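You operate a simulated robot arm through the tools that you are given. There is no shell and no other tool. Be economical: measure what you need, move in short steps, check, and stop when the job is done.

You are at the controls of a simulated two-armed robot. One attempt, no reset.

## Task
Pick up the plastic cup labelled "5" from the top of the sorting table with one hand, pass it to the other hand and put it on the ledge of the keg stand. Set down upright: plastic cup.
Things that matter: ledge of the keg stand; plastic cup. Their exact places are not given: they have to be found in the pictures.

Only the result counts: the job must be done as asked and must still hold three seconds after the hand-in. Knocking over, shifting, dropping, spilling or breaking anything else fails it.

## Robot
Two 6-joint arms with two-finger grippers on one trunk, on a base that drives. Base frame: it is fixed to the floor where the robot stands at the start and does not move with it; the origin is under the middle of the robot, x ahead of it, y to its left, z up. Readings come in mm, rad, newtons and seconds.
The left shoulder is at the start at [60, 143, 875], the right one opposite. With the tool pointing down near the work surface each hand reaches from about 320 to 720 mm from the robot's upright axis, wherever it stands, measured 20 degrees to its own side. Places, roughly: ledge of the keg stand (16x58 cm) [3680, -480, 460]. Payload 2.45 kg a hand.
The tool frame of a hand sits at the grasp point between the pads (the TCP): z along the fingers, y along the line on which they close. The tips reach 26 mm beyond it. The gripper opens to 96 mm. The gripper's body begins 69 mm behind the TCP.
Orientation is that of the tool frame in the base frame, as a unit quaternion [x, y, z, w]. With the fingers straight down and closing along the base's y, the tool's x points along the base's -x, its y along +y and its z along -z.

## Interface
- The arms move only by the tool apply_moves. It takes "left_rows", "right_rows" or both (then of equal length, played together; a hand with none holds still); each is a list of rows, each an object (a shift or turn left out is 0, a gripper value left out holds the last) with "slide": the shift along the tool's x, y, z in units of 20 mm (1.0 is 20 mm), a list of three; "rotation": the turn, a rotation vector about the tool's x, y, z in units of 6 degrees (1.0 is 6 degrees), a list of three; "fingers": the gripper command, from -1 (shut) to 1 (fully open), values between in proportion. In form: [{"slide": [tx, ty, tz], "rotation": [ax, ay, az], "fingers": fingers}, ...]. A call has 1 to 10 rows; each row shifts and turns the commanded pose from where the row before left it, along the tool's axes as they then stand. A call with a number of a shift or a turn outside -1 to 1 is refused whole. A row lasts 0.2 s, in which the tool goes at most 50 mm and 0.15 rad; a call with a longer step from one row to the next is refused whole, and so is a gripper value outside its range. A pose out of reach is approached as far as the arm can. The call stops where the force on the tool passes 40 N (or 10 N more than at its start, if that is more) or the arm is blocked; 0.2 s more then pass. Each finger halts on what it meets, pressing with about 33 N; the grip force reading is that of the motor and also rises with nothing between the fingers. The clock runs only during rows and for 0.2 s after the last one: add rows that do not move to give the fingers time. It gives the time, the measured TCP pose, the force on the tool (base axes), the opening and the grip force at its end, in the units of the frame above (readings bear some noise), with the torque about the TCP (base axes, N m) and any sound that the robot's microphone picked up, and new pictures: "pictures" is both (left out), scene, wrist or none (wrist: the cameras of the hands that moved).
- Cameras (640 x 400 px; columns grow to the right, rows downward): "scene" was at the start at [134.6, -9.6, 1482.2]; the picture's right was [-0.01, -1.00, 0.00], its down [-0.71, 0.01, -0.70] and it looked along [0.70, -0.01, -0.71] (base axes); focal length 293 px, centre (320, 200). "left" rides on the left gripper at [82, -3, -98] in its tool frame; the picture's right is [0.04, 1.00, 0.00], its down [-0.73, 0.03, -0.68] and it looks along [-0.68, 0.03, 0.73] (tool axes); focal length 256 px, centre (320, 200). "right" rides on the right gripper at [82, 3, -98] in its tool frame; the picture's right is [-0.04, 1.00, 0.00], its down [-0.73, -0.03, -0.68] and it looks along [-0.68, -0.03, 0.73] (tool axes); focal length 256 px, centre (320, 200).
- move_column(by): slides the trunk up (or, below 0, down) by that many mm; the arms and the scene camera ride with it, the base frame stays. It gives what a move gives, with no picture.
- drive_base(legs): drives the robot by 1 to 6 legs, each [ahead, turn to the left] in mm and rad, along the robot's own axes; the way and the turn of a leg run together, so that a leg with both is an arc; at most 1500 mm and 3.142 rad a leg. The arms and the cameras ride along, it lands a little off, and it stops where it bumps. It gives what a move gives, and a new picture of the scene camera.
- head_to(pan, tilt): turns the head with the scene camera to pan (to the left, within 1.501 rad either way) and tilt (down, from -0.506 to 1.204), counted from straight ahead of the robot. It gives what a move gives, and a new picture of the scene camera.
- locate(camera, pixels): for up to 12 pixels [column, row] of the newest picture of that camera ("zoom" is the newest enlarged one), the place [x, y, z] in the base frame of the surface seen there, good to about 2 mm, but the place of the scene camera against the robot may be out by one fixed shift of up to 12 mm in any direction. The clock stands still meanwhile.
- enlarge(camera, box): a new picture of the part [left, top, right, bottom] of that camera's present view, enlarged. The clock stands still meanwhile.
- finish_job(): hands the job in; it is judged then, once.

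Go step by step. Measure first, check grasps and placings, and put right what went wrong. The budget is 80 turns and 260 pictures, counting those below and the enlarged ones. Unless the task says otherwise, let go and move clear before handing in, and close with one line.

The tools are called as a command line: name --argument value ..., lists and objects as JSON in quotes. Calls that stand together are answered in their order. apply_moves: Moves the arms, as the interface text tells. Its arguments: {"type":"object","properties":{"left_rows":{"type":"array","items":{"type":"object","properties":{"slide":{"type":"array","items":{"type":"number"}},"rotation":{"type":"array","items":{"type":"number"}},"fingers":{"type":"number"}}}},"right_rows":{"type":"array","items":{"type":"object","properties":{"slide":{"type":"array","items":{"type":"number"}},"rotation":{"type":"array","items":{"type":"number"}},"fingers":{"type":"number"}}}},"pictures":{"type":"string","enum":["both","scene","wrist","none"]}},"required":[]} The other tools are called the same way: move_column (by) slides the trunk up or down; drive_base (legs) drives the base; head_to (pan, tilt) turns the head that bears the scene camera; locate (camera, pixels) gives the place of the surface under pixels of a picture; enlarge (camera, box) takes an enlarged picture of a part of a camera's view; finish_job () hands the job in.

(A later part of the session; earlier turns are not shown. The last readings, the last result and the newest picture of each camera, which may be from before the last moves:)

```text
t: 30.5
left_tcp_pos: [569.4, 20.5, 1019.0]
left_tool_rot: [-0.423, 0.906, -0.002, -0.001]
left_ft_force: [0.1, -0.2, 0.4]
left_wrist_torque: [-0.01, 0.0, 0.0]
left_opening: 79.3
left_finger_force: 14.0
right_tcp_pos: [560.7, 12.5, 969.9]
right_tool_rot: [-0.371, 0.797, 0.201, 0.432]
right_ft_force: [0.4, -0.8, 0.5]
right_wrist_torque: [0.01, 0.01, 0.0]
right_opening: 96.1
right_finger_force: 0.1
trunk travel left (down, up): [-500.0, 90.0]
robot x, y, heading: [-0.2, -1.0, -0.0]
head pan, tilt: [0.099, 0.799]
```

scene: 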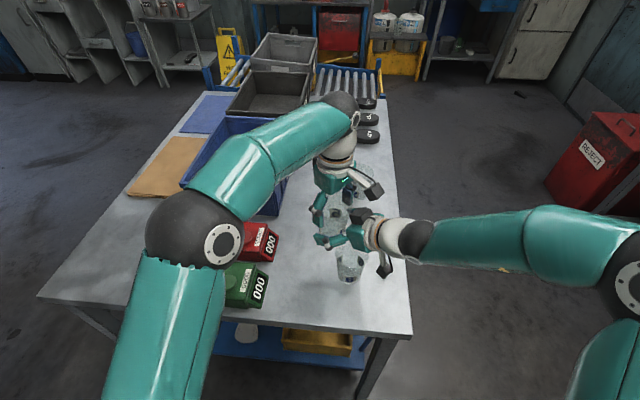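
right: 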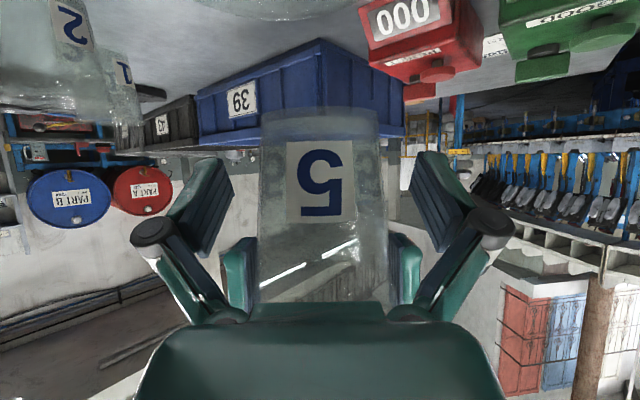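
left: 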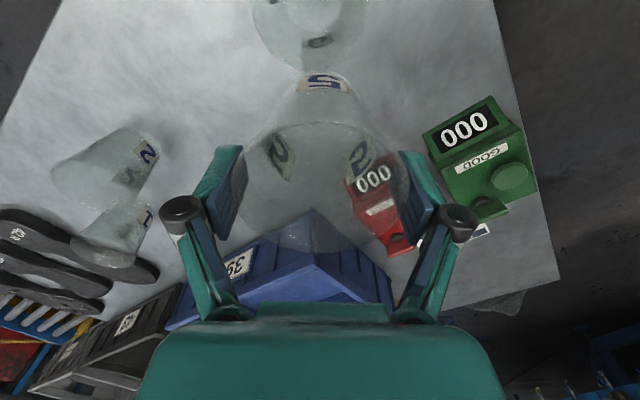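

No contact yet, and the cup edges (259–380) are centred. I'll close the right gripper.

apply_moves --right_rows '[{"fingers": 0.0}, {"fingers": 0.0}, {"fingers": 0.0}, {"fingers": 0.0}, {"fingers": -0.2}, {}]' --pictures "both"

```text
t: 31.9
left_tcp_pos: [569.7, 23.1, 1018.8]
left_tool_rot: [-0.424, 0.906, -0.001, -0.001]
left_ft_force: [2.4, 1.2, -0.8]
left_wrist_torque: [0.0, -0.06, 0.04]
left_opening: 79.2
left_finger_force: 13.8
right_tcp_pos: [561.9, 13.2, 967.4]
right_tool_rot: [-0.371, 0.797, 0.201, 0.433]
right_ft_force: [-2.5, -0.9, 1.2]
right_wrist_torque: [0.06, -0.05, 0.02]
right_opening: 67.5
right_finger_force: 14.4
trunk travel left (down, up): [-500.0, 90.0]
robot x, y, heading: [2.4, 2.8, 0.003]
head pan, tilt: [0.099, 0.799]
```

scene: 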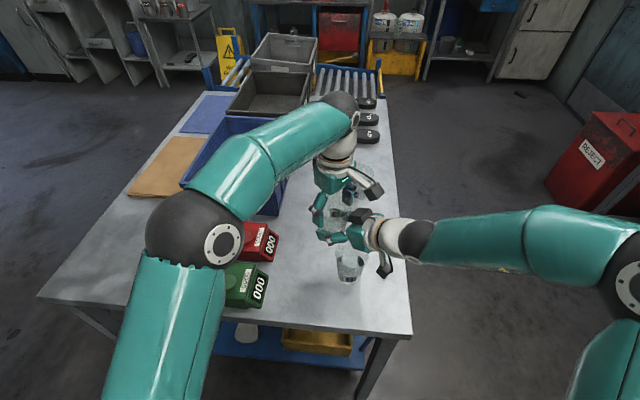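
right: 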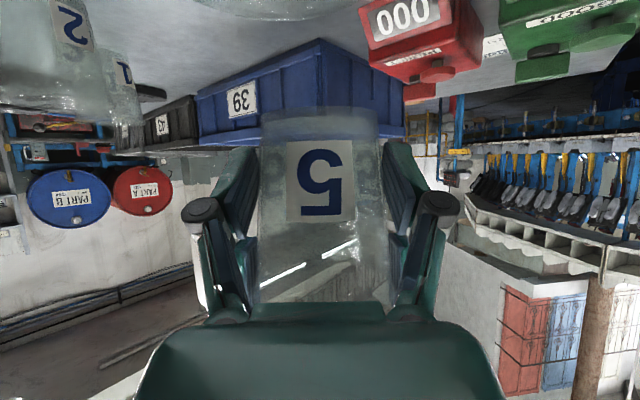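

The right grip is firm at 67.5 mm and 14 N, with small opposing forces. I'll release the left hand and watch whether the cup stays put.

apply_moves --left_rows '[{"fingers": 0.75}, {"fingers": 1}, {"fingers": 1}, {"fingers": 1}]' --pictures "both"

```text
t: 32.9
left_tcp_pos: [569.1, 22.0, 1018.7]
left_tool_rot: [-0.424, 0.906, -0.001, -0.001]
left_ft_force: [-0.5, 0.0, -0.5]
left_wrist_torque: [0.01, 0.01, 0.01]
left_opening: 96.3
left_finger_force: 0.2
right_tcp_pos: [561.9, 12.6, 968.1]
right_tool_rot: [-0.372, 0.797, 0.202, 0.432]
right_ft_force: [-0.2, 0.4, 0.5]
right_wrist_torque: [0.0, -0.03, -0.04]
right_opening: 67.5
right_finger_force: 14.1
trunk travel left (down, up): [-500.0, 90.0]
robot x, y, heading: [-0.3, -3.5, -0.003]
head pan, tilt: [0.099, 0.799]
```

scene: 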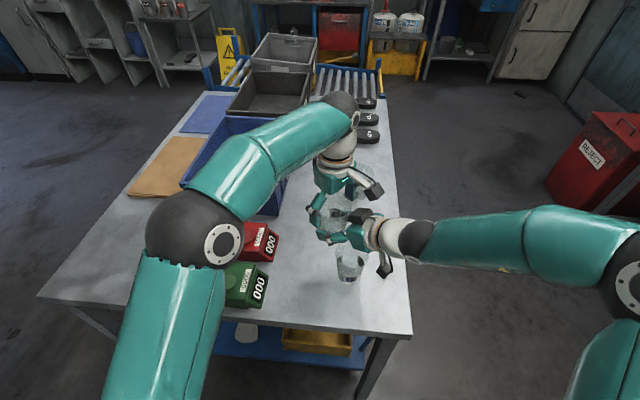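
left: 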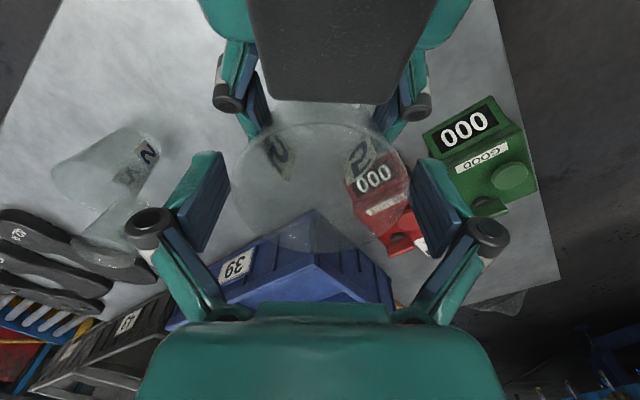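

The cup is standing in the right grip alone. I'll raise the left hand 50 mm clear and then move it away to the left.

apply_moves --left_rows '[{"slide": [0, 0, -0.8]}, {"slide": [0, 0, -0.9]}, {"slide": [0, 0, -0.8]}, {"slide": [-0.53, 0.925, 0]}, {"slide": [-0.53, 0.925, 0]}, {"slide": [-0.53, 0.925, 0]}, {"slide": [-0.53, 0.925, 0]}, {"slide": [-0.53, 0.925, 0]}, {"slide": [-0.53, 0.925, 0]}, {"slide": [-0.53, 0.925, 0]}]' --pictures "both"

```text
t: 35.1
left_tcp_pos: [516.4, 164.0, 1068.9]
left_tool_rot: [-0.423, 0.906, -0.001, 0.001]
left_ft_force: [-0.5, 0.1, -0.1]
left_wrist_torque: [-0.04, 0.02, 0.03]
left_opening: 96.0
left_finger_force: 0.0
right_tcp_pos: [561.4, 12.5, 969.5]
right_tool_rot: [-0.371, 0.797, 0.202, 0.433]
right_ft_force: [-1.0, 0.6, 0.2]
right_wrist_torque: [-0.03, 0.01, 0.01]
right_opening: 67.0
right_finger_force: 13.8
trunk travel left (down, up): [-500.0, 90.0]
robot x, y, heading: [-1.2, 1.7, 0.004]
head pan, tilt: [0.099, 0.799]
```

scene: 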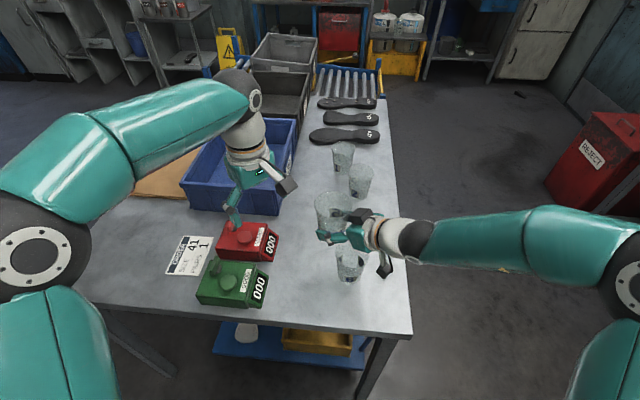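
left: 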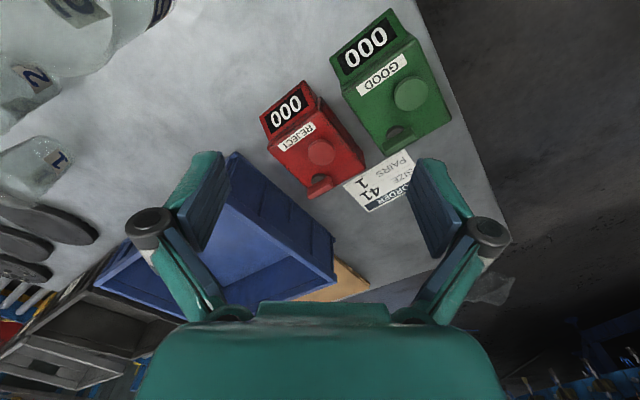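

The handover is done and the cup sits upright in the right hand. I'll raise the trunk a bit and check the space to the right before driving.

move_column --by 60

head_to --pan -1.1 --tilt 0.6

```text
t: 36.1
left_tcp_pos: [518.0, 164.4, 1129.9]
left_tool_rot: [-0.423, 0.906, -0.001, 0.0]
left_ft_force: [0.5, -0.5, 1.0]
left_wrist_torque: [-0.01, 0.01, 0.01]
left_opening: 95.8
left_finger_force: 0.0
right_tcp_pos: [560.1, 13.0, 1030.2]
right_tool_rot: [-0.371, 0.797, 0.202, 0.432]
right_ft_force: [-0.3, -0.2, -0.2]
right_wrist_torque: [0.02, 0.01, 0.02]
right_opening: 67.3
right_finger_force: 13.9
trunk travel left (down, up): [-560.0, 30.0]
robot x, y, heading: [-0.3, -1.7, -0.001]
head pan, tilt: [0.099, 0.799]
```

```text
t: 37.5
left_tcp_pos: [517.8, 164.1, 1128.9]
left_tool_rot: [-0.423, 0.906, -0.001, 0.0]
left_ft_force: [-0.6, 0.7, 0.4]
left_wrist_torque: [0.02, 0.0, 0.0]
left_opening: 96.1
left_finger_force: 0.2
right_tcp_pos: [561.5, 11.9, 1028.9]
right_tool_rot: [-0.371, 0.797, 0.201, 0.433]
right_ft_force: [-0.5, -1.6, 0.5]
right_wrist_torque: [0.0, 0.02, -0.01]
right_opening: 67.6
right_finger_force: 14.2
trunk travel left (down, up): [-560.0, 30.0]
robot x, y, heading: [1.5, -0.7, -0.0]
head pan, tilt: [-1.1, 0.6]
```

scene: 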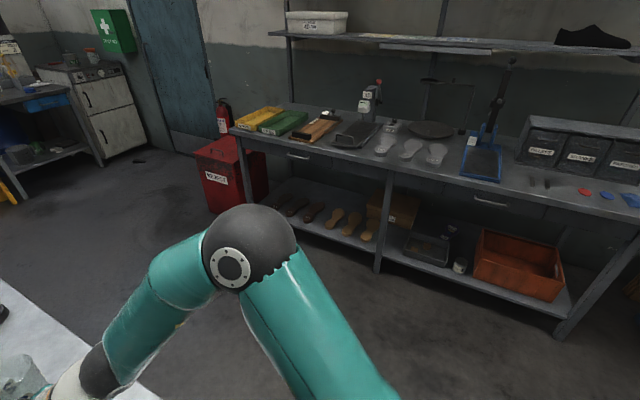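

locate --camera "scene" --pixels '[[240, 265], [250, 215], [300, 245], [235, 135], [560, 335], [420, 185], [375, 265], [220, 215], [265, 180], [15, 290]]'

head_to --pan 0 --tilt 1.1

```text
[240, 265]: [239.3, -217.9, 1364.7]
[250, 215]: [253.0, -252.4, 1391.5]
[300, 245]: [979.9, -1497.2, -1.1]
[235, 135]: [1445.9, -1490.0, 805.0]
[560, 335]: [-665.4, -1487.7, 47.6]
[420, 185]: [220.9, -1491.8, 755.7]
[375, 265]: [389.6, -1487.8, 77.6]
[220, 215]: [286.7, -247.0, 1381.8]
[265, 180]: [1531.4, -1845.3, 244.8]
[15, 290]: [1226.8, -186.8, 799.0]
```

```text
t: 38.8
left_tcp_pos: [518.0, 162.9, 1129.1]
left_tool_rot: [-0.424, 0.906, -0.001, 0.0]
left_ft_force: [-0.3, -0.2, -0.3]
left_wrist_torque: [0.0, 0.02, 0.0]
left_opening: 95.9
left_finger_force: 0.2
right_tcp_pos: [561.4, 12.4, 1029.5]
right_tool_rot: [-0.371, 0.796, 0.202, 0.433]
right_ft_force: [-0.3, 0.0, 0.3]
right_wrist_torque: [-0.01, -0.01, -0.02]
right_opening: 67.2
right_finger_force: 13.9
trunk travel left (down, up): [-560.0, 30.0]
robot x, y, heading: [-0.8, -2.1, -0.003]
head pan, tilt: [0.0, 1.1]
```

scene: 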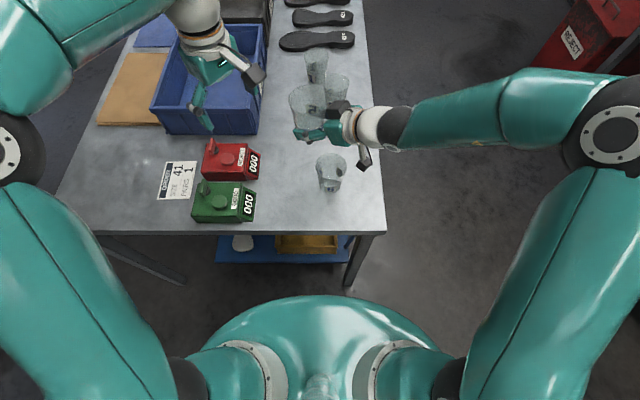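

The bench front runs at y≈-1490, so the aisle is about 1300 mm wide beside the table edge at y≈-187. I'll retract the left hand close to the body first, since it would hit the kegs later, and then back off.

apply_moves --left_rows '[{"slide": [0.3, 0.9, 0], "rotation": [0, 0, 0.9]}, {"slide": [0.4, 0.8, 0], "rotation": [0, 0, 0.9]}, {"slide": [0.5, 0.7, 0], "rotation": [0, 0, 0.9]}, {"slide": [0.6, 0.6, 0], "rotation": [0, 0, 0.9]}, {"slide": [0.7, 0.5, 0], "rotation": [0, 0, 0.9]}, {"slide": [0.8, 0.4, 0], "rotation": [0, 0, 0.9]}, {"slide": [0.9, 0.2, 0], "rotation": [0, 0, 0.9]}, {"slide": [0.9, 0.1, 0], "rotation": [0, 0, 0.9]}, {"slide": [0.9, 0, 0], "rotation": [0, 0, 0.9]}]' --pictures "none"

drive_base --legs '[[-350, 0]]'

```text
t: 40.8
left_tcp_pos: [359.3, 179.2, 1130.0]
left_tool_rot: [-0.012, 1.0, 0.0, 0.0]
left_ft_force: [-0.2, 0.1, 0.0]
left_wrist_torque: [0.0, 0.0, 0.01]
left_opening: 95.9
left_finger_force: 0.1
right_tcp_pos: [560.4, 13.3, 1030.2]
right_tool_rot: [-0.372, 0.796, 0.202, 0.432]
right_ft_force: [0.8, -0.7, -0.6]
right_wrist_torque: [0.0, -0.03, -0.02]
right_opening: 67.0
right_finger_force: 14.1
trunk travel left (down, up): [-560.0, 30.0]
robot x, y, heading: [-2.1, -0.3, -0.001]
head pan, tilt: [0.0, 1.1]
```

```text
t: 43.1
left_tcp_pos: [6.2, 178.2, 1129.7]
left_tool_rot: [-0.011, 1.0, 0.0, 0.001]
left_ft_force: [-1.0, 0.5, 0.1]
left_wrist_torque: [0.01, -0.03, 0.03]
left_opening: 96.0
left_finger_force: 0.0
right_tcp_pos: [207.6, 9.2, 1029.7]
right_tool_rot: [-0.368, 0.798, 0.199, 0.433]
right_ft_force: [-1.5, -0.3, -0.3]
right_wrist_torque: [0.02, 0.02, -0.01]
right_opening: 67.0
right_finger_force: 13.9
trunk travel left (down, up): [-560.0, 30.0]
robot x, y, heading: [-350.7, 0.6, -0.007]
head pan, tilt: [0.0, 1.1]
```

scene: 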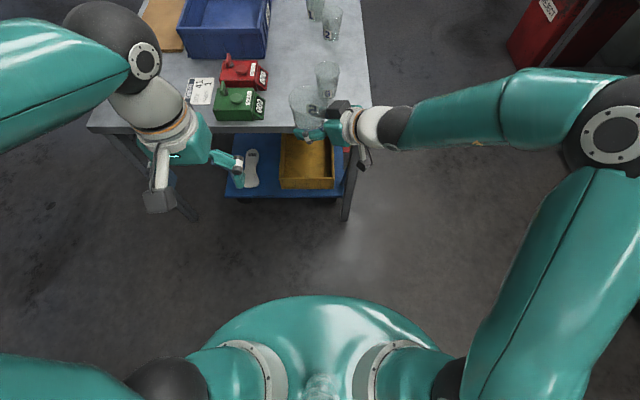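

Backing off went cleanly. Now I'll turn right, cross to y≈-750, and turn back to face forward.

drive_base --legs '[[0, -1.564], [750, 0], [0, 1.571]]'

head_to --pan 0 --tilt 0.5

```text
t: 45.7
left_tcp_pos: [34.0, -103.3, 1130.5]
left_tool_rot: [0.344, 0.939, 0.001, 0.001]
left_ft_force: [-0.3, 0.2, 0.0]
left_wrist_torque: [0.03, -0.01, -0.01]
left_opening: 95.8
left_finger_force: 0.0
right_tcp_pos: [72.3, -362.6, 1030.5]
right_tool_rot: [-0.063, 0.876, 0.036, 0.476]
right_ft_force: [-0.2, -0.1, -0.4]
right_wrist_torque: [0.04, -0.02, 0.03]
right_opening: 67.1
right_finger_force: 14.0
trunk travel left (down, up): [-560.0, 30.0]
robot x, y, heading: [-334.2, 25.4, -0.748]
head pan, tilt: [0.0, 1.1]
stopped in leg 1: the robot was blocked; the commanded pose is now the measured one
```

scene: 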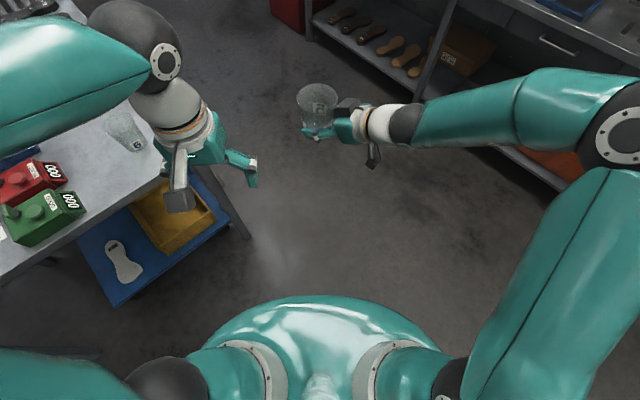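

```text
t: 46.7
left_tcp_pos: [35.2, -102.0, 1130.7]
left_tool_rot: [0.344, 0.939, -0.001, 0.001]
left_ft_force: [-0.3, -0.7, -0.4]
left_wrist_torque: [-0.01, 0.03, 0.0]
left_opening: 96.2
left_finger_force: 0.0
right_tcp_pos: [73.2, -361.1, 1030.8]
right_tool_rot: [-0.062, 0.877, 0.034, 0.476]
right_ft_force: [0.4, 0.5, -0.1]
right_wrist_torque: [0.01, 0.01, 0.0]
right_opening: 67.2
right_finger_force: 14.3
trunk travel left (down, up): [-560.0, 30.0]
robot x, y, heading: [-336.4, 23.4, -0.745]
head pan, tilt: [0.0, 0.499]
```

scene: 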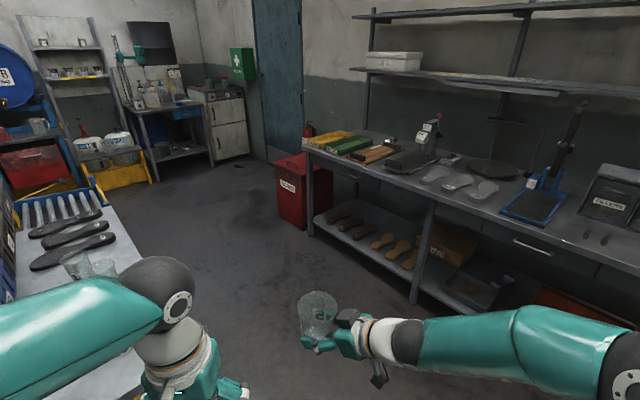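

The turn was blocked at heading -0.745, so something is touching the base. I'll look to both sides.

head_to --pan -1.5 --tilt 0.9

head_to --pan 1.5 --tilt 0.9

```text
t: 48.3
left_tcp_pos: [35.5, -101.5, 1130.2]
left_tool_rot: [0.343, 0.939, -0.001, 0.0]
left_ft_force: [-0.5, 0.3, -0.1]
left_wrist_torque: [0.01, 0.0, 0.01]
left_opening: 95.8
left_finger_force: 0.1
right_tcp_pos: [73.9, -360.9, 1030.7]
right_tool_rot: [-0.063, 0.876, 0.035, 0.476]
right_ft_force: [0.5, 0.8, -0.3]
right_wrist_torque: [0.02, -0.01, 0.0]
right_opening: 66.9
right_finger_force: 14.3
trunk travel left (down, up): [-560.0, 30.0]
robot x, y, heading: [-336.0, 22.3, -0.746]
head pan, tilt: [-1.499, 0.901]
```

scene: 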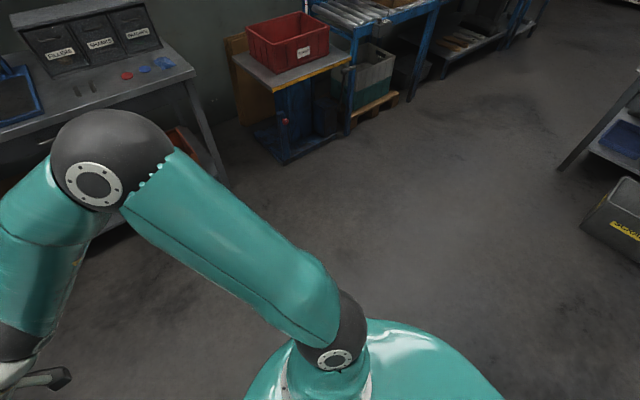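

```text
t: 50.9
left_tcp_pos: [35.4, -102.9, 1129.8]
left_tool_rot: [0.344, 0.939, -0.001, 0.001]
left_ft_force: [-1.1, -0.4, -0.2]
left_wrist_torque: [0.0, -0.01, -0.01]
left_opening: 96.1
left_finger_force: 0.0
right_tcp_pos: [72.4, -360.9, 1030.5]
right_tool_rot: [-0.063, 0.876, 0.035, 0.476]
right_ft_force: [0.8, -0.4, 0.1]
right_wrist_torque: [0.01, 0.04, -0.02]
right_opening: 67.1
right_finger_force: 13.6
trunk travel left (down, up): [-560.0, 30.0]
robot x, y, heading: [-338.8, 25.6, -0.746]
head pan, tilt: [1.499, 0.901]
```

scene: 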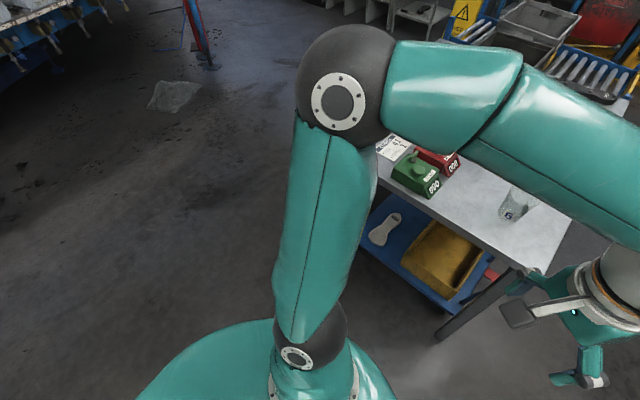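

head_to --pan -1.5 --tilt 1.1

locate --camera "scene" --pixels '[[590, 150], [575, 180], [560, 100], [620, 80], [500, 350], [625, 210], [300, 100], [400, 60], [380, 250], [520, 200]]'

```text
t: 53.5
left_tcp_pos: [35.0, -101.0, 1130.2]
left_tool_rot: [0.344, 0.939, -0.001, 0.0]
left_ft_force: [0.5, 0.5, -0.9]
left_wrist_torque: [-0.03, -0.01, 0.01]
left_opening: 95.9
left_finger_force: 0.1
right_tcp_pos: [74.1, -360.4, 1031.2]
right_tool_rot: [-0.062, 0.876, 0.035, 0.476]
right_ft_force: [-0.4, -0.4, -0.3]
right_wrist_torque: [-0.01, 0.0, -0.01]
right_opening: 66.8
right_finger_force: 13.8
trunk travel left (down, up): [-560.0, 30.0]
robot x, y, heading: [-332.8, 22.4, -0.749]
head pan, tilt: [-1.499, 1.1]
```

scene: 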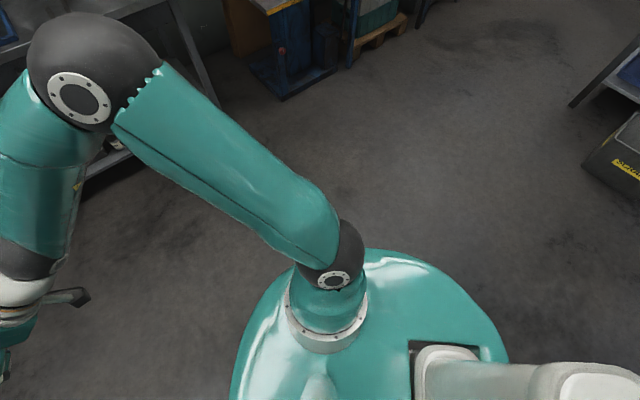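

```text
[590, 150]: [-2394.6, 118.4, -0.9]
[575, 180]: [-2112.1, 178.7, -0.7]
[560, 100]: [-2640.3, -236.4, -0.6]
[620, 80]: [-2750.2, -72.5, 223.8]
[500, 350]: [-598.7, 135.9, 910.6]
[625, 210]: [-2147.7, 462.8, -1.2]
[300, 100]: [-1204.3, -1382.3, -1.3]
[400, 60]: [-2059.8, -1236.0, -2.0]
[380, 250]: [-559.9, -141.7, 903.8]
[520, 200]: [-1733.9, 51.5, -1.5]
```

The floor behind is clear to x≈-2100 and I see nothing touching the robot. I'll try a small further turn to learn more.

drive_base --legs '[[0, -0.2]]'

```text
t: 54.8
left_tcp_pos: [2.8, -175.8, 1130.9]
left_tool_rot: [0.437, 0.899, -0.001, 0.0]
left_ft_force: [0.0, -0.2, -0.3]
left_wrist_torque: [0.0, -0.02, 0.0]
left_opening: 96.1
left_finger_force: 0.0
right_tcp_pos: [-12.0, -436.1, 1031.0]
right_tool_rot: [0.026, 0.878, -0.014, 0.478]
right_ft_force: [-0.7, 0.7, -0.1]
right_wrist_torque: [0.0, -0.01, 0.03]
right_opening: 66.4
right_finger_force: 14.3
trunk travel left (down, up): [-560.0, 30.0]
robot x, y, heading: [-327.4, 30.9, -0.946]
head pan, tilt: [-1.499, 1.1]
```

scene: 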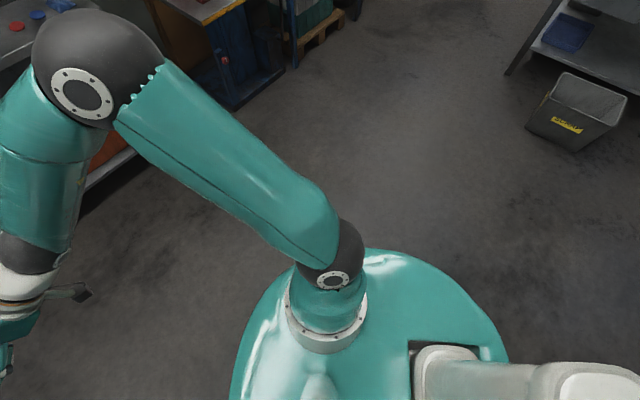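

That turn worked, so the stop wasn't a real obstacle. I'll continue in smaller legs.

drive_base --legs '[[0, -0.3], [0, -0.32], [400, 0], [380, 0]]'

head_to --pan 0 --tilt 0.8

```text
t: 57.9
left_tcp_pos: [-180.6, -368.2, 1131.6]
left_tool_rot: [0.692, 0.722, 0.001, -0.001]
left_ft_force: [-1.2, -1.6, -0.8]
left_wrist_torque: [0.12, -0.04, 0.0]
left_opening: 96.1
left_finger_force: 0.2
right_tcp_pos: [-344.0, -570.0, 1029.9]
right_tool_rot: [0.295, 0.828, -0.158, 0.45]
right_ft_force: [0.6, -0.9, -1.9]
right_wrist_torque: [0.01, -0.04, 0.1]
right_opening: 66.6
right_finger_force: 13.7
trunk travel left (down, up): [-560.0, 30.0]
robot x, y, heading: [-302.8, -2.4, -1.606]
head pan, tilt: [-1.499, 1.1]
stopped in leg 3: the robot was blocked; the commanded pose is now the measured one
```

scene: 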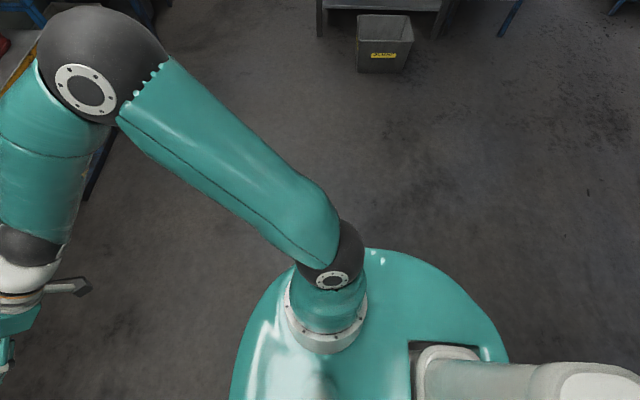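

```text
t: 59.5
left_tcp_pos: [-180.3, -362.7, 1133.4]
left_tool_rot: [0.692, 0.722, -0.003, 0.0]
left_ft_force: [-0.2, -0.1, 0.0]
left_wrist_torque: [-0.01, -0.02, 0.01]
left_opening: 96.0
left_finger_force: 0.0
right_tcp_pos: [-344.1, -564.1, 1034.0]
right_tool_rot: [0.294, 0.827, -0.161, 0.451]
right_ft_force: [0.8, 0.2, 0.0]
right_wrist_torque: [-0.03, -0.02, 0.0]
right_opening: 67.0
right_finger_force: 14.3
trunk travel left (down, up): [-560.0, 30.0]
robot x, y, heading: [-308.5, -6.3, -1.614]
head pan, tilt: [0.0, 0.799]
```

scene: 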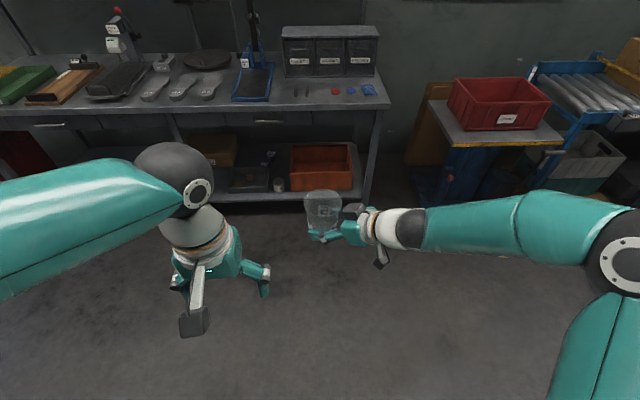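

The robot is blocked going forward, and the hands' z shifted by 3–4 mm, which suggests the base is pushing against something low. I'll look straight down in front.

head_to --pan 0.0 --tilt 1.2

head_to --pan 0.9 --tilt 1.1

head_to --pan -0.8 --tilt 1.2

```text
t: 60.4
left_tcp_pos: [-179.4, -361.6, 1133.0]
left_tool_rot: [0.692, 0.722, -0.003, 0.0]
left_ft_force: [0.4, -0.8, -0.3]
left_wrist_torque: [-0.01, 0.02, 0.01]
left_opening: 96.0
left_finger_force: 0.0
right_tcp_pos: [-344.7, -566.3, 1033.2]
right_tool_rot: [0.293, 0.827, -0.16, 0.452]
right_ft_force: [0.2, 0.1, 0.0]
right_wrist_torque: [-0.01, 0.0, 0.0]
right_opening: 66.6
right_finger_force: 14.0
trunk travel left (down, up): [-560.0, 30.0]
robot x, y, heading: [-305.2, -6.0, -1.612]
head pan, tilt: [0.0, 1.201]
```

scene: 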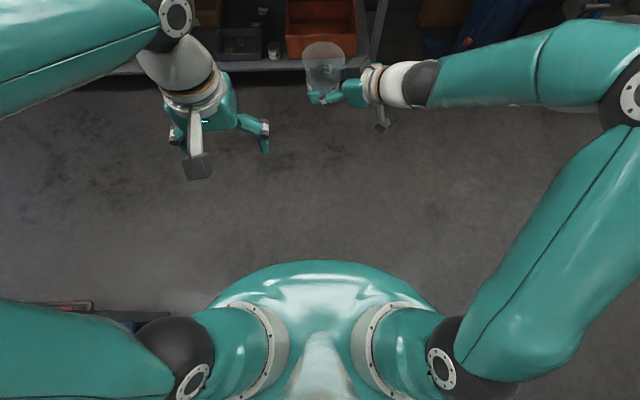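

```text
t: 61.6
left_tcp_pos: [-179.0, -363.3, 1133.4]
left_tool_rot: [0.692, 0.722, -0.003, 0.0]
left_ft_force: [0.6, -0.1, -0.3]
left_wrist_torque: [-0.01, 0.01, 0.02]
left_opening: 95.7
left_finger_force: 0.0
right_tcp_pos: [-343.9, -565.7, 1034.0]
right_tool_rot: [0.293, 0.828, -0.16, 0.451]
right_ft_force: [0.1, -0.2, -0.5]
right_wrist_torque: [-0.02, 0.0, -0.03]
right_opening: 66.9
right_finger_force: 14.2
trunk travel left (down, up): [-560.0, 30.0]
robot x, y, heading: [-304.5, -5.2, -1.606]
head pan, tilt: [0.901, 1.1]
```

scene: 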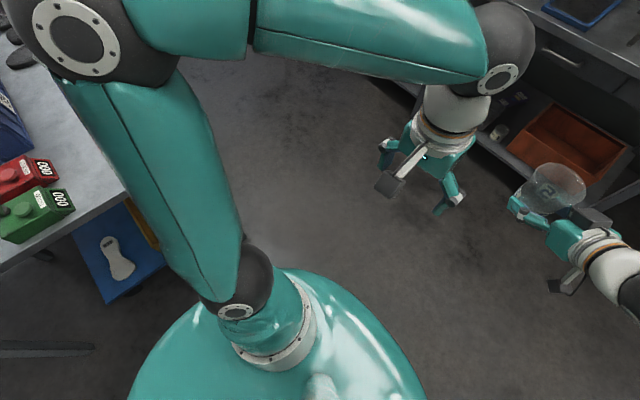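

```text
t: 63.3
left_tcp_pos: [-179.8, -363.6, 1132.2]
left_tool_rot: [0.692, 0.721, -0.002, 0.0]
left_ft_force: [-1.0, -0.2, -0.3]
left_wrist_torque: [-0.02, 0.0, 0.02]
left_opening: 96.3
left_finger_force: 0.0
right_tcp_pos: [-344.6, -566.2, 1033.6]
right_tool_rot: [0.294, 0.827, -0.161, 0.451]
right_ft_force: [0.6, 0.3, 0.0]
right_wrist_torque: [-0.01, 0.01, -0.01]
right_opening: 66.7
right_finger_force: 14.1
trunk travel left (down, up): [-560.0, 30.0]
robot x, y, heading: [-307.3, -6.3, -1.607]
head pan, tilt: [-0.799, 1.201]
```

scene: 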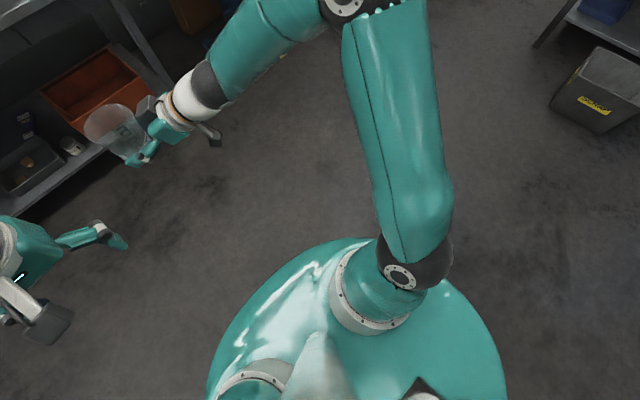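

head_to --pan 1.3 --tilt 1.2

locate --camera "scene" --pixels '[[100, 250], [150, 300], [60, 350], [200, 200], [30, 250], [300, 120], [100, 380], [180, 340], [320, 200], [380, 150]]'

```text
t: 65.3
left_tcp_pos: [-179.7, -361.9, 1133.0]
left_tool_rot: [0.692, 0.722, -0.003, 0.0]
left_ft_force: [-0.1, -0.5, 0.2]
left_wrist_torque: [-0.01, 0.0, 0.03]
left_opening: 96.0
left_finger_force: 0.1
right_tcp_pos: [-344.3, -565.5, 1034.3]
right_tool_rot: [0.293, 0.827, -0.161, 0.451]
right_ft_force: [-0.1, -0.5, 0.0]
right_wrist_torque: [0.03, 0.02, -0.04]
right_opening: 66.6
right_finger_force: 13.7
trunk travel left (down, up): [-560.0, 30.0]
robot x, y, heading: [-307.3, -7.6, -1.605]
head pan, tilt: [1.3, 1.201]
```

scene: 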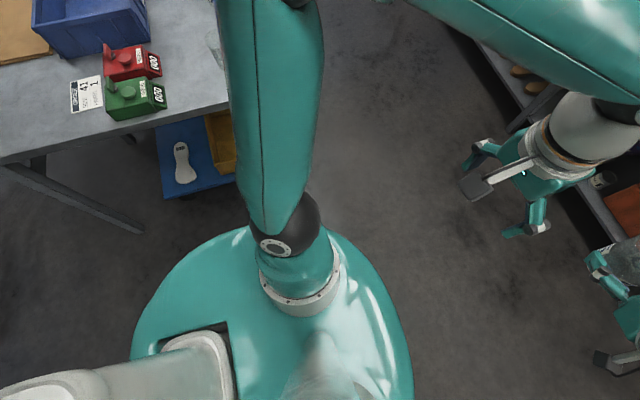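

```text
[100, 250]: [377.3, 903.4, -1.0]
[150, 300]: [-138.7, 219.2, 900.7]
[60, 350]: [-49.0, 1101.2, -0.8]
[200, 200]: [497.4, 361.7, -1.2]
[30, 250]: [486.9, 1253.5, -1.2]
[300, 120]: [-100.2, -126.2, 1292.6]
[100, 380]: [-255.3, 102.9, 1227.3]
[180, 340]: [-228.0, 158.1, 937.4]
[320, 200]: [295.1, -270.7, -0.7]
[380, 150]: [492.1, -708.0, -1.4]
```

I still can't see anything touching the robot. I'll try a short ahead leg and compare readings.

drive_base --legs '[[120, 0]]'

```text
t: 66.6
left_tcp_pos: [-184.3, -487.3, 1132.8]
left_tool_rot: [0.692, 0.722, -0.002, 0.0]
left_ft_force: [-0.5, -0.4, -0.6]
left_wrist_torque: [0.06, 0.01, 0.0]
left_opening: 96.4
left_finger_force: 0.0
right_tcp_pos: [-349.4, -688.6, 1033.3]
right_tool_rot: [0.294, 0.828, -0.16, 0.451]
right_ft_force: [0.5, -0.7, -0.6]
right_wrist_torque: [0.03, -0.03, 0.04]
right_opening: 66.4
right_finger_force: 14.1
trunk travel left (down, up): [-560.0, 30.0]
robot x, y, heading: [-309.3, -130.7, -1.605]
head pan, tilt: [1.3, 1.201]
```

scene: 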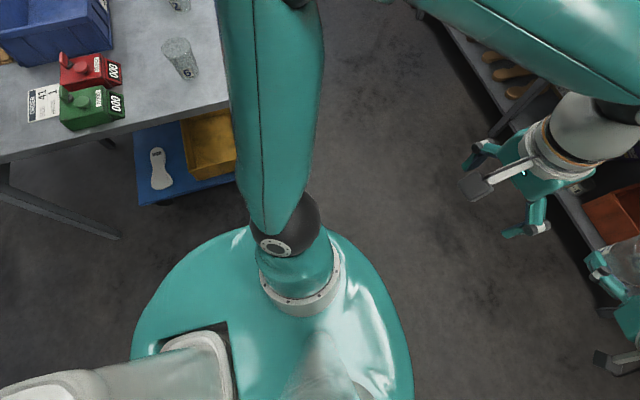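

That leg ran freely, so I'll continue with moderate legs.

drive_base --legs '[[200, 0], [200, 0], [220, 0]]'

```text
t: 70.7
left_tcp_pos: [-203.8, -1108.7, 1132.9]
left_tool_rot: [0.69, 0.724, -0.002, -0.001]
left_ft_force: [-0.1, -0.3, 0.7]
left_wrist_torque: [0.03, 0.03, 0.01]
left_opening: 96.0
left_finger_force: 0.0
right_tcp_pos: [-366.6, -1312.2, 1034.1]
right_tool_rot: [0.292, 0.828, -0.159, 0.451]
right_ft_force: [-0.6, -0.6, 0.4]
right_wrist_torque: [0.02, -0.04, 0.0]
right_opening: 66.7
right_finger_force: 13.7
trunk travel left (down, up): [-560.0, 30.0]
robot x, y, heading: [-331.0, -749.9, -1.601]
head pan, tilt: [1.3, 1.201]
```

scene: 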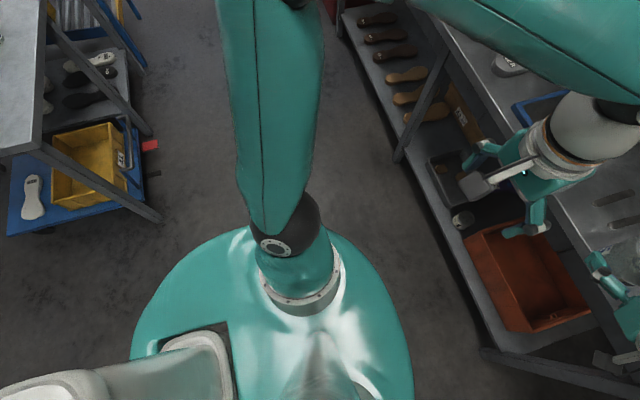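

The robot is at (-331,-750). Now I'll turn left in small legs to face +x.

drive_base --legs '[[0, 0.3], [0, 0.3], [0, 0.3], [0, 0.3], [0, 0.4]]'

head_to --pan 0 --tilt 0.5

```text
t: 74.4
left_tcp_pos: [26.2, -877.5, 1134.4]
left_tool_rot: [0.315, 0.949, -0.003, 0.002]
left_ft_force: [-0.3, 0.7, 0.2]
left_wrist_torque: [-0.04, 0.02, -0.01]
left_opening: 95.9
left_finger_force: 0.0
right_tcp_pos: [81.6, -1132.4, 1034.8]
right_tool_rot: [-0.091, 0.874, 0.047, 0.474]
right_ft_force: [-0.6, 0.4, 0.2]
right_wrist_torque: [-0.01, -0.01, -0.01]
right_opening: 66.6
right_finger_force: 14.0
trunk travel left (down, up): [-560.0, 30.0]
robot x, y, heading: [-356.0, -777.8, -0.702]
head pan, tilt: [1.3, 1.201]
stopped in leg 3: the robot was blocked; the commanded pose is now the measured one
```

scene: 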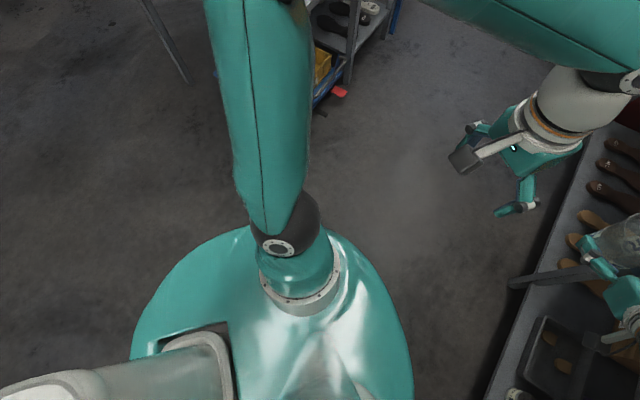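

```text
t: 75.9
left_tcp_pos: [24.0, -878.0, 1134.7]
left_tool_rot: [0.313, 0.95, -0.003, 0.001]
left_ft_force: [-0.2, 0.6, 0.0]
left_wrist_torque: [0.04, -0.02, -0.02]
left_opening: 95.9
left_finger_force: 0.1
right_tcp_pos: [79.4, -1134.0, 1036.0]
right_tool_rot: [-0.091, 0.873, 0.049, 0.476]
right_ft_force: [-0.5, 0.3, -0.4]
right_wrist_torque: [0.03, -0.02, 0.01]
right_opening: 66.4
right_finger_force: 14.6
trunk travel left (down, up): [-560.0, 30.0]
robot x, y, heading: [-354.1, -775.2, -0.71]
head pan, tilt: [0.0, 0.499]
```

scene: 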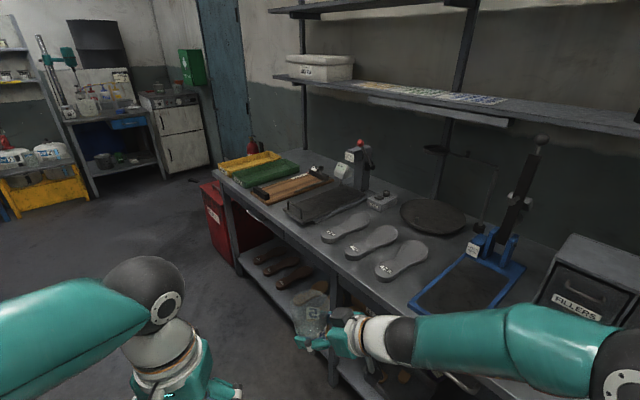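

drive_base --legs '[[0, 0.35], [0, 0.35]]'

```text
t: 78.7
left_tcp_pos: [6.5, -618.2, 1134.5]
left_tool_rot: [-0.019, 1.0, -0.002, 0.002]
left_ft_force: [0.2, 0.6, 0.1]
left_wrist_torque: [0.0, 0.0, 0.03]
left_opening: 96.1
left_finger_force: 0.0
right_tcp_pos: [209.2, -782.7, 1035.1]
right_tool_rot: [-0.376, 0.794, 0.203, 0.432]
right_ft_force: [-0.6, 0.1, -0.3]
right_wrist_torque: [0.02, 0.01, 0.0]
right_opening: 66.0
right_finger_force: 14.7
trunk travel left (down, up): [-560.0, 30.0]
robot x, y, heading: [-352.5, -799.5, -0.029]
head pan, tilt: [0.0, 0.499]
```

scene: 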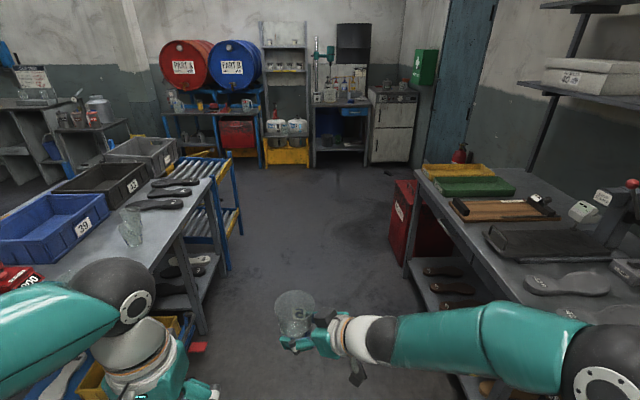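

The aisle ahead is clear. I'll measure its sides: the red knob (200,347), the rail end (240,230), the red bin (410,250) and the bench leg.

locate --camera "scene" --pixels '[[203, 347], [241, 232], [228, 268], [408, 258], [408, 275], [395, 190], [205, 330], [285, 163], [245, 180], [310, 165], [330, 165], [414, 175]]'

```text
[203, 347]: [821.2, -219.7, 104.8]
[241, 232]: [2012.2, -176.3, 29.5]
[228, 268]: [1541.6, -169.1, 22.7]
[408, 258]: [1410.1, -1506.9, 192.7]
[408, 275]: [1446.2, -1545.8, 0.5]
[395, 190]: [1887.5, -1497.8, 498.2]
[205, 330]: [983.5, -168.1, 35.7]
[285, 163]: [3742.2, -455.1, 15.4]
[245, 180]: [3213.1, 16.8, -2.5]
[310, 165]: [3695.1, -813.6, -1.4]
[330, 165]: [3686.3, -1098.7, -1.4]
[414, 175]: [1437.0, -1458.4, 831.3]
```

drive_base --legs '[[0, 0.07], [400, 0], [400, 0], [400, 0], [400, 0]]'

```text
t: 88.0
left_tcp_pos: [1588.9, -521.2, 1136.0]
left_tool_rot: [-0.061, 0.998, -0.001, 0.001]
left_ft_force: [0.5, 0.6, -0.9]
left_wrist_torque: [-0.02, 0.05, 0.0]
left_opening: 95.9
left_finger_force: 0.1
right_tcp_pos: [1804.9, -668.8, 1035.6]
right_tool_rot: [-0.409, 0.778, 0.222, 0.423]
right_ft_force: [0.1, 0.5, 0.9]
right_wrist_torque: [-0.02, 0.03, -0.03]
right_opening: 65.9
right_finger_force: 14.4
trunk travel left (down, up): [-560.0, 30.0]
robot x, y, heading: [1244.1, -739.0, 0.05]
head pan, tilt: [0.0, 0.499]
```

scene: 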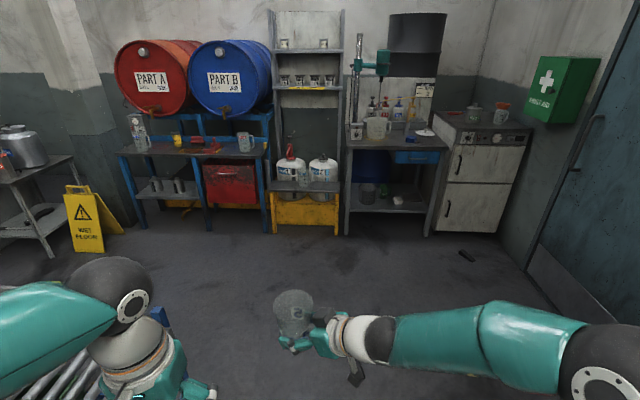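

The drive is going well. The right opening has crept from 67.5 to 65.9 mm, so the cup is sliding slightly on its taper. I'll keep going and check the grip.

drive_base --legs '[[400, 0], [400, 0], [400, 0], [250, 0]]'

apply_moves --right_rows '[{}]' --pictures "wrist"

```text
t: 96.3
left_tcp_pos: [3042.5, -441.6, 1136.4]
left_tool_rot: [-0.063, 0.998, -0.002, 0.002]
left_ft_force: [0.4, -0.3, 0.9]
left_wrist_torque: [0.03, 0.04, -0.05]
left_opening: 95.7
left_finger_force: 0.0
right_tcp_pos: [3258.5, -587.9, 1035.7]
right_tool_rot: [-0.411, 0.776, 0.224, 0.422]
right_ft_force: [0.2, -0.3, -0.4]
right_wrist_torque: [0.02, 0.0, 0.02]
right_opening: 65.9
right_finger_force: 14.3
trunk travel left (down, up): [-560.0, 30.0]
robot x, y, heading: [2699.3, -661.5, 0.055]
head pan, tilt: [0.0, 0.499]
```

scene: 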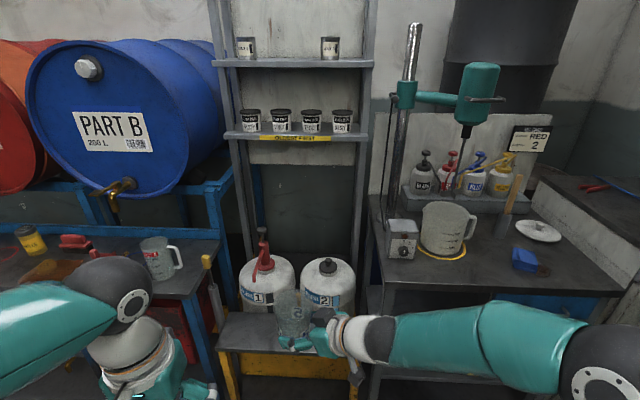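

```text
t: 96.7
left_tcp_pos: [3041.5, -441.1, 1136.5]
left_tool_rot: [-0.063, 0.998, -0.001, 0.002]
left_ft_force: [0.6, 0.0, 0.6]
left_wrist_torque: [0.0, 0.02, 0.01]
left_opening: 96.0
left_finger_force: 0.2
right_tcp_pos: [3256.7, -588.0, 1035.0]
right_tool_rot: [-0.409, 0.778, 0.222, 0.422]
right_ft_force: [0.8, -0.2, -0.5]
right_wrist_torque: [0.01, 0.02, 0.0]
right_opening: 66.0
right_finger_force: 14.3
trunk travel left (down, up): [-560.0, 30.0]
robot x, y, heading: [2702.8, -656.6, 0.058]
head pan, tilt: [0.0, 0.499]
```

right: 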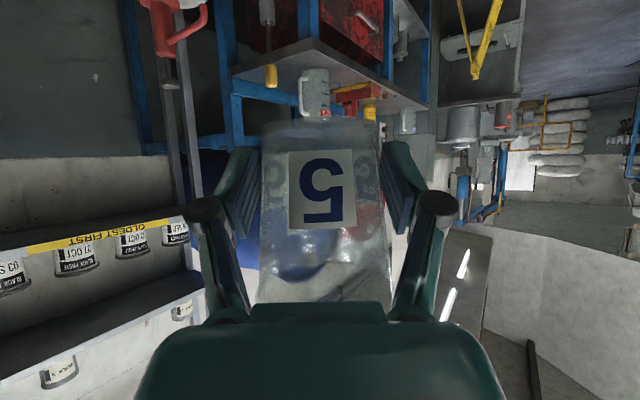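

The cup is still upright and secure, a few mm higher in the grip (its label moved from rows 140–218 to 148–228). I'll look at the ledge closely.

head_to --pan 0 --tilt 0.75

enlarge --camera "scene" --box '[200, 120, 400, 250]'

```text
t: 97.4
left_tcp_pos: [3040.5, -441.4, 1134.9]
left_tool_rot: [-0.063, 0.998, -0.002, 0.002]
left_ft_force: [-0.6, 0.5, -0.1]
left_wrist_torque: [0.01, 0.01, 0.01]
left_opening: 95.9
left_finger_force: 0.0
right_tcp_pos: [3256.3, -587.6, 1035.7]
right_tool_rot: [-0.41, 0.777, 0.222, 0.423]
right_ft_force: [1.1, -0.6, -0.4]
right_wrist_torque: [0.01, 0.0, 0.0]
right_opening: 66.2
right_finger_force: 13.5
trunk travel left (down, up): [-560.0, 30.0]
robot x, y, heading: [2699.3, -660.9, 0.054]
head pan, tilt: [0.0, 0.75]
```

scene: 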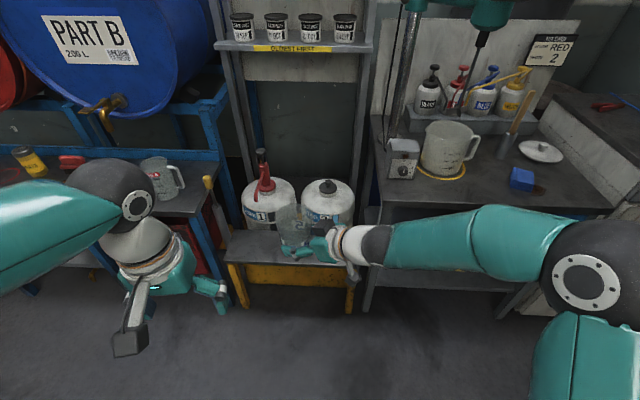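

```text
3.08 times, centred on (300, 185) of scene
```

zoom: 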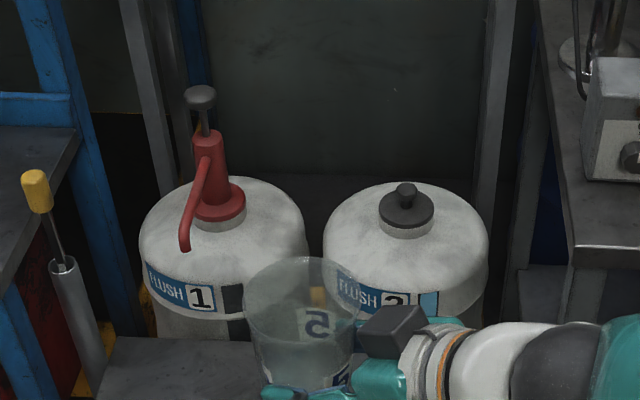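

locate --camera "scene" --pixels '[[240, 255], [240, 237], [232, 262], [270, 262], [275, 245], [345, 270], [300, 275], [350, 285], [250, 222], [265, 225], [225, 260], [290, 268]]'

enlarge --camera "scene" --box '[210, 200, 390, 315]'

```text
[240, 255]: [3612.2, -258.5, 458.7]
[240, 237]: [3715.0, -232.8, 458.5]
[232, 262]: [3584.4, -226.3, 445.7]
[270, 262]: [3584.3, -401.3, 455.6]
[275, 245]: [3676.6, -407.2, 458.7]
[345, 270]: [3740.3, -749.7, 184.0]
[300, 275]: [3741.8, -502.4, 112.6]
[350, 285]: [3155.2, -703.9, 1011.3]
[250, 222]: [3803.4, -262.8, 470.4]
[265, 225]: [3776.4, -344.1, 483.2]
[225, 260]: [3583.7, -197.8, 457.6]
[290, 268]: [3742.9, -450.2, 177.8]
```

```text
3.48 times, centred on (300, 258) of scene
```

zoom: 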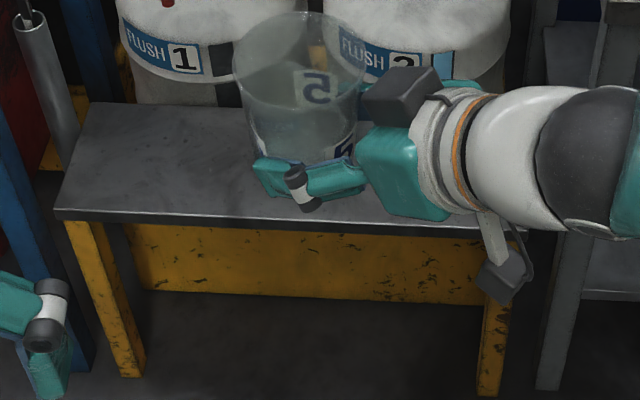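

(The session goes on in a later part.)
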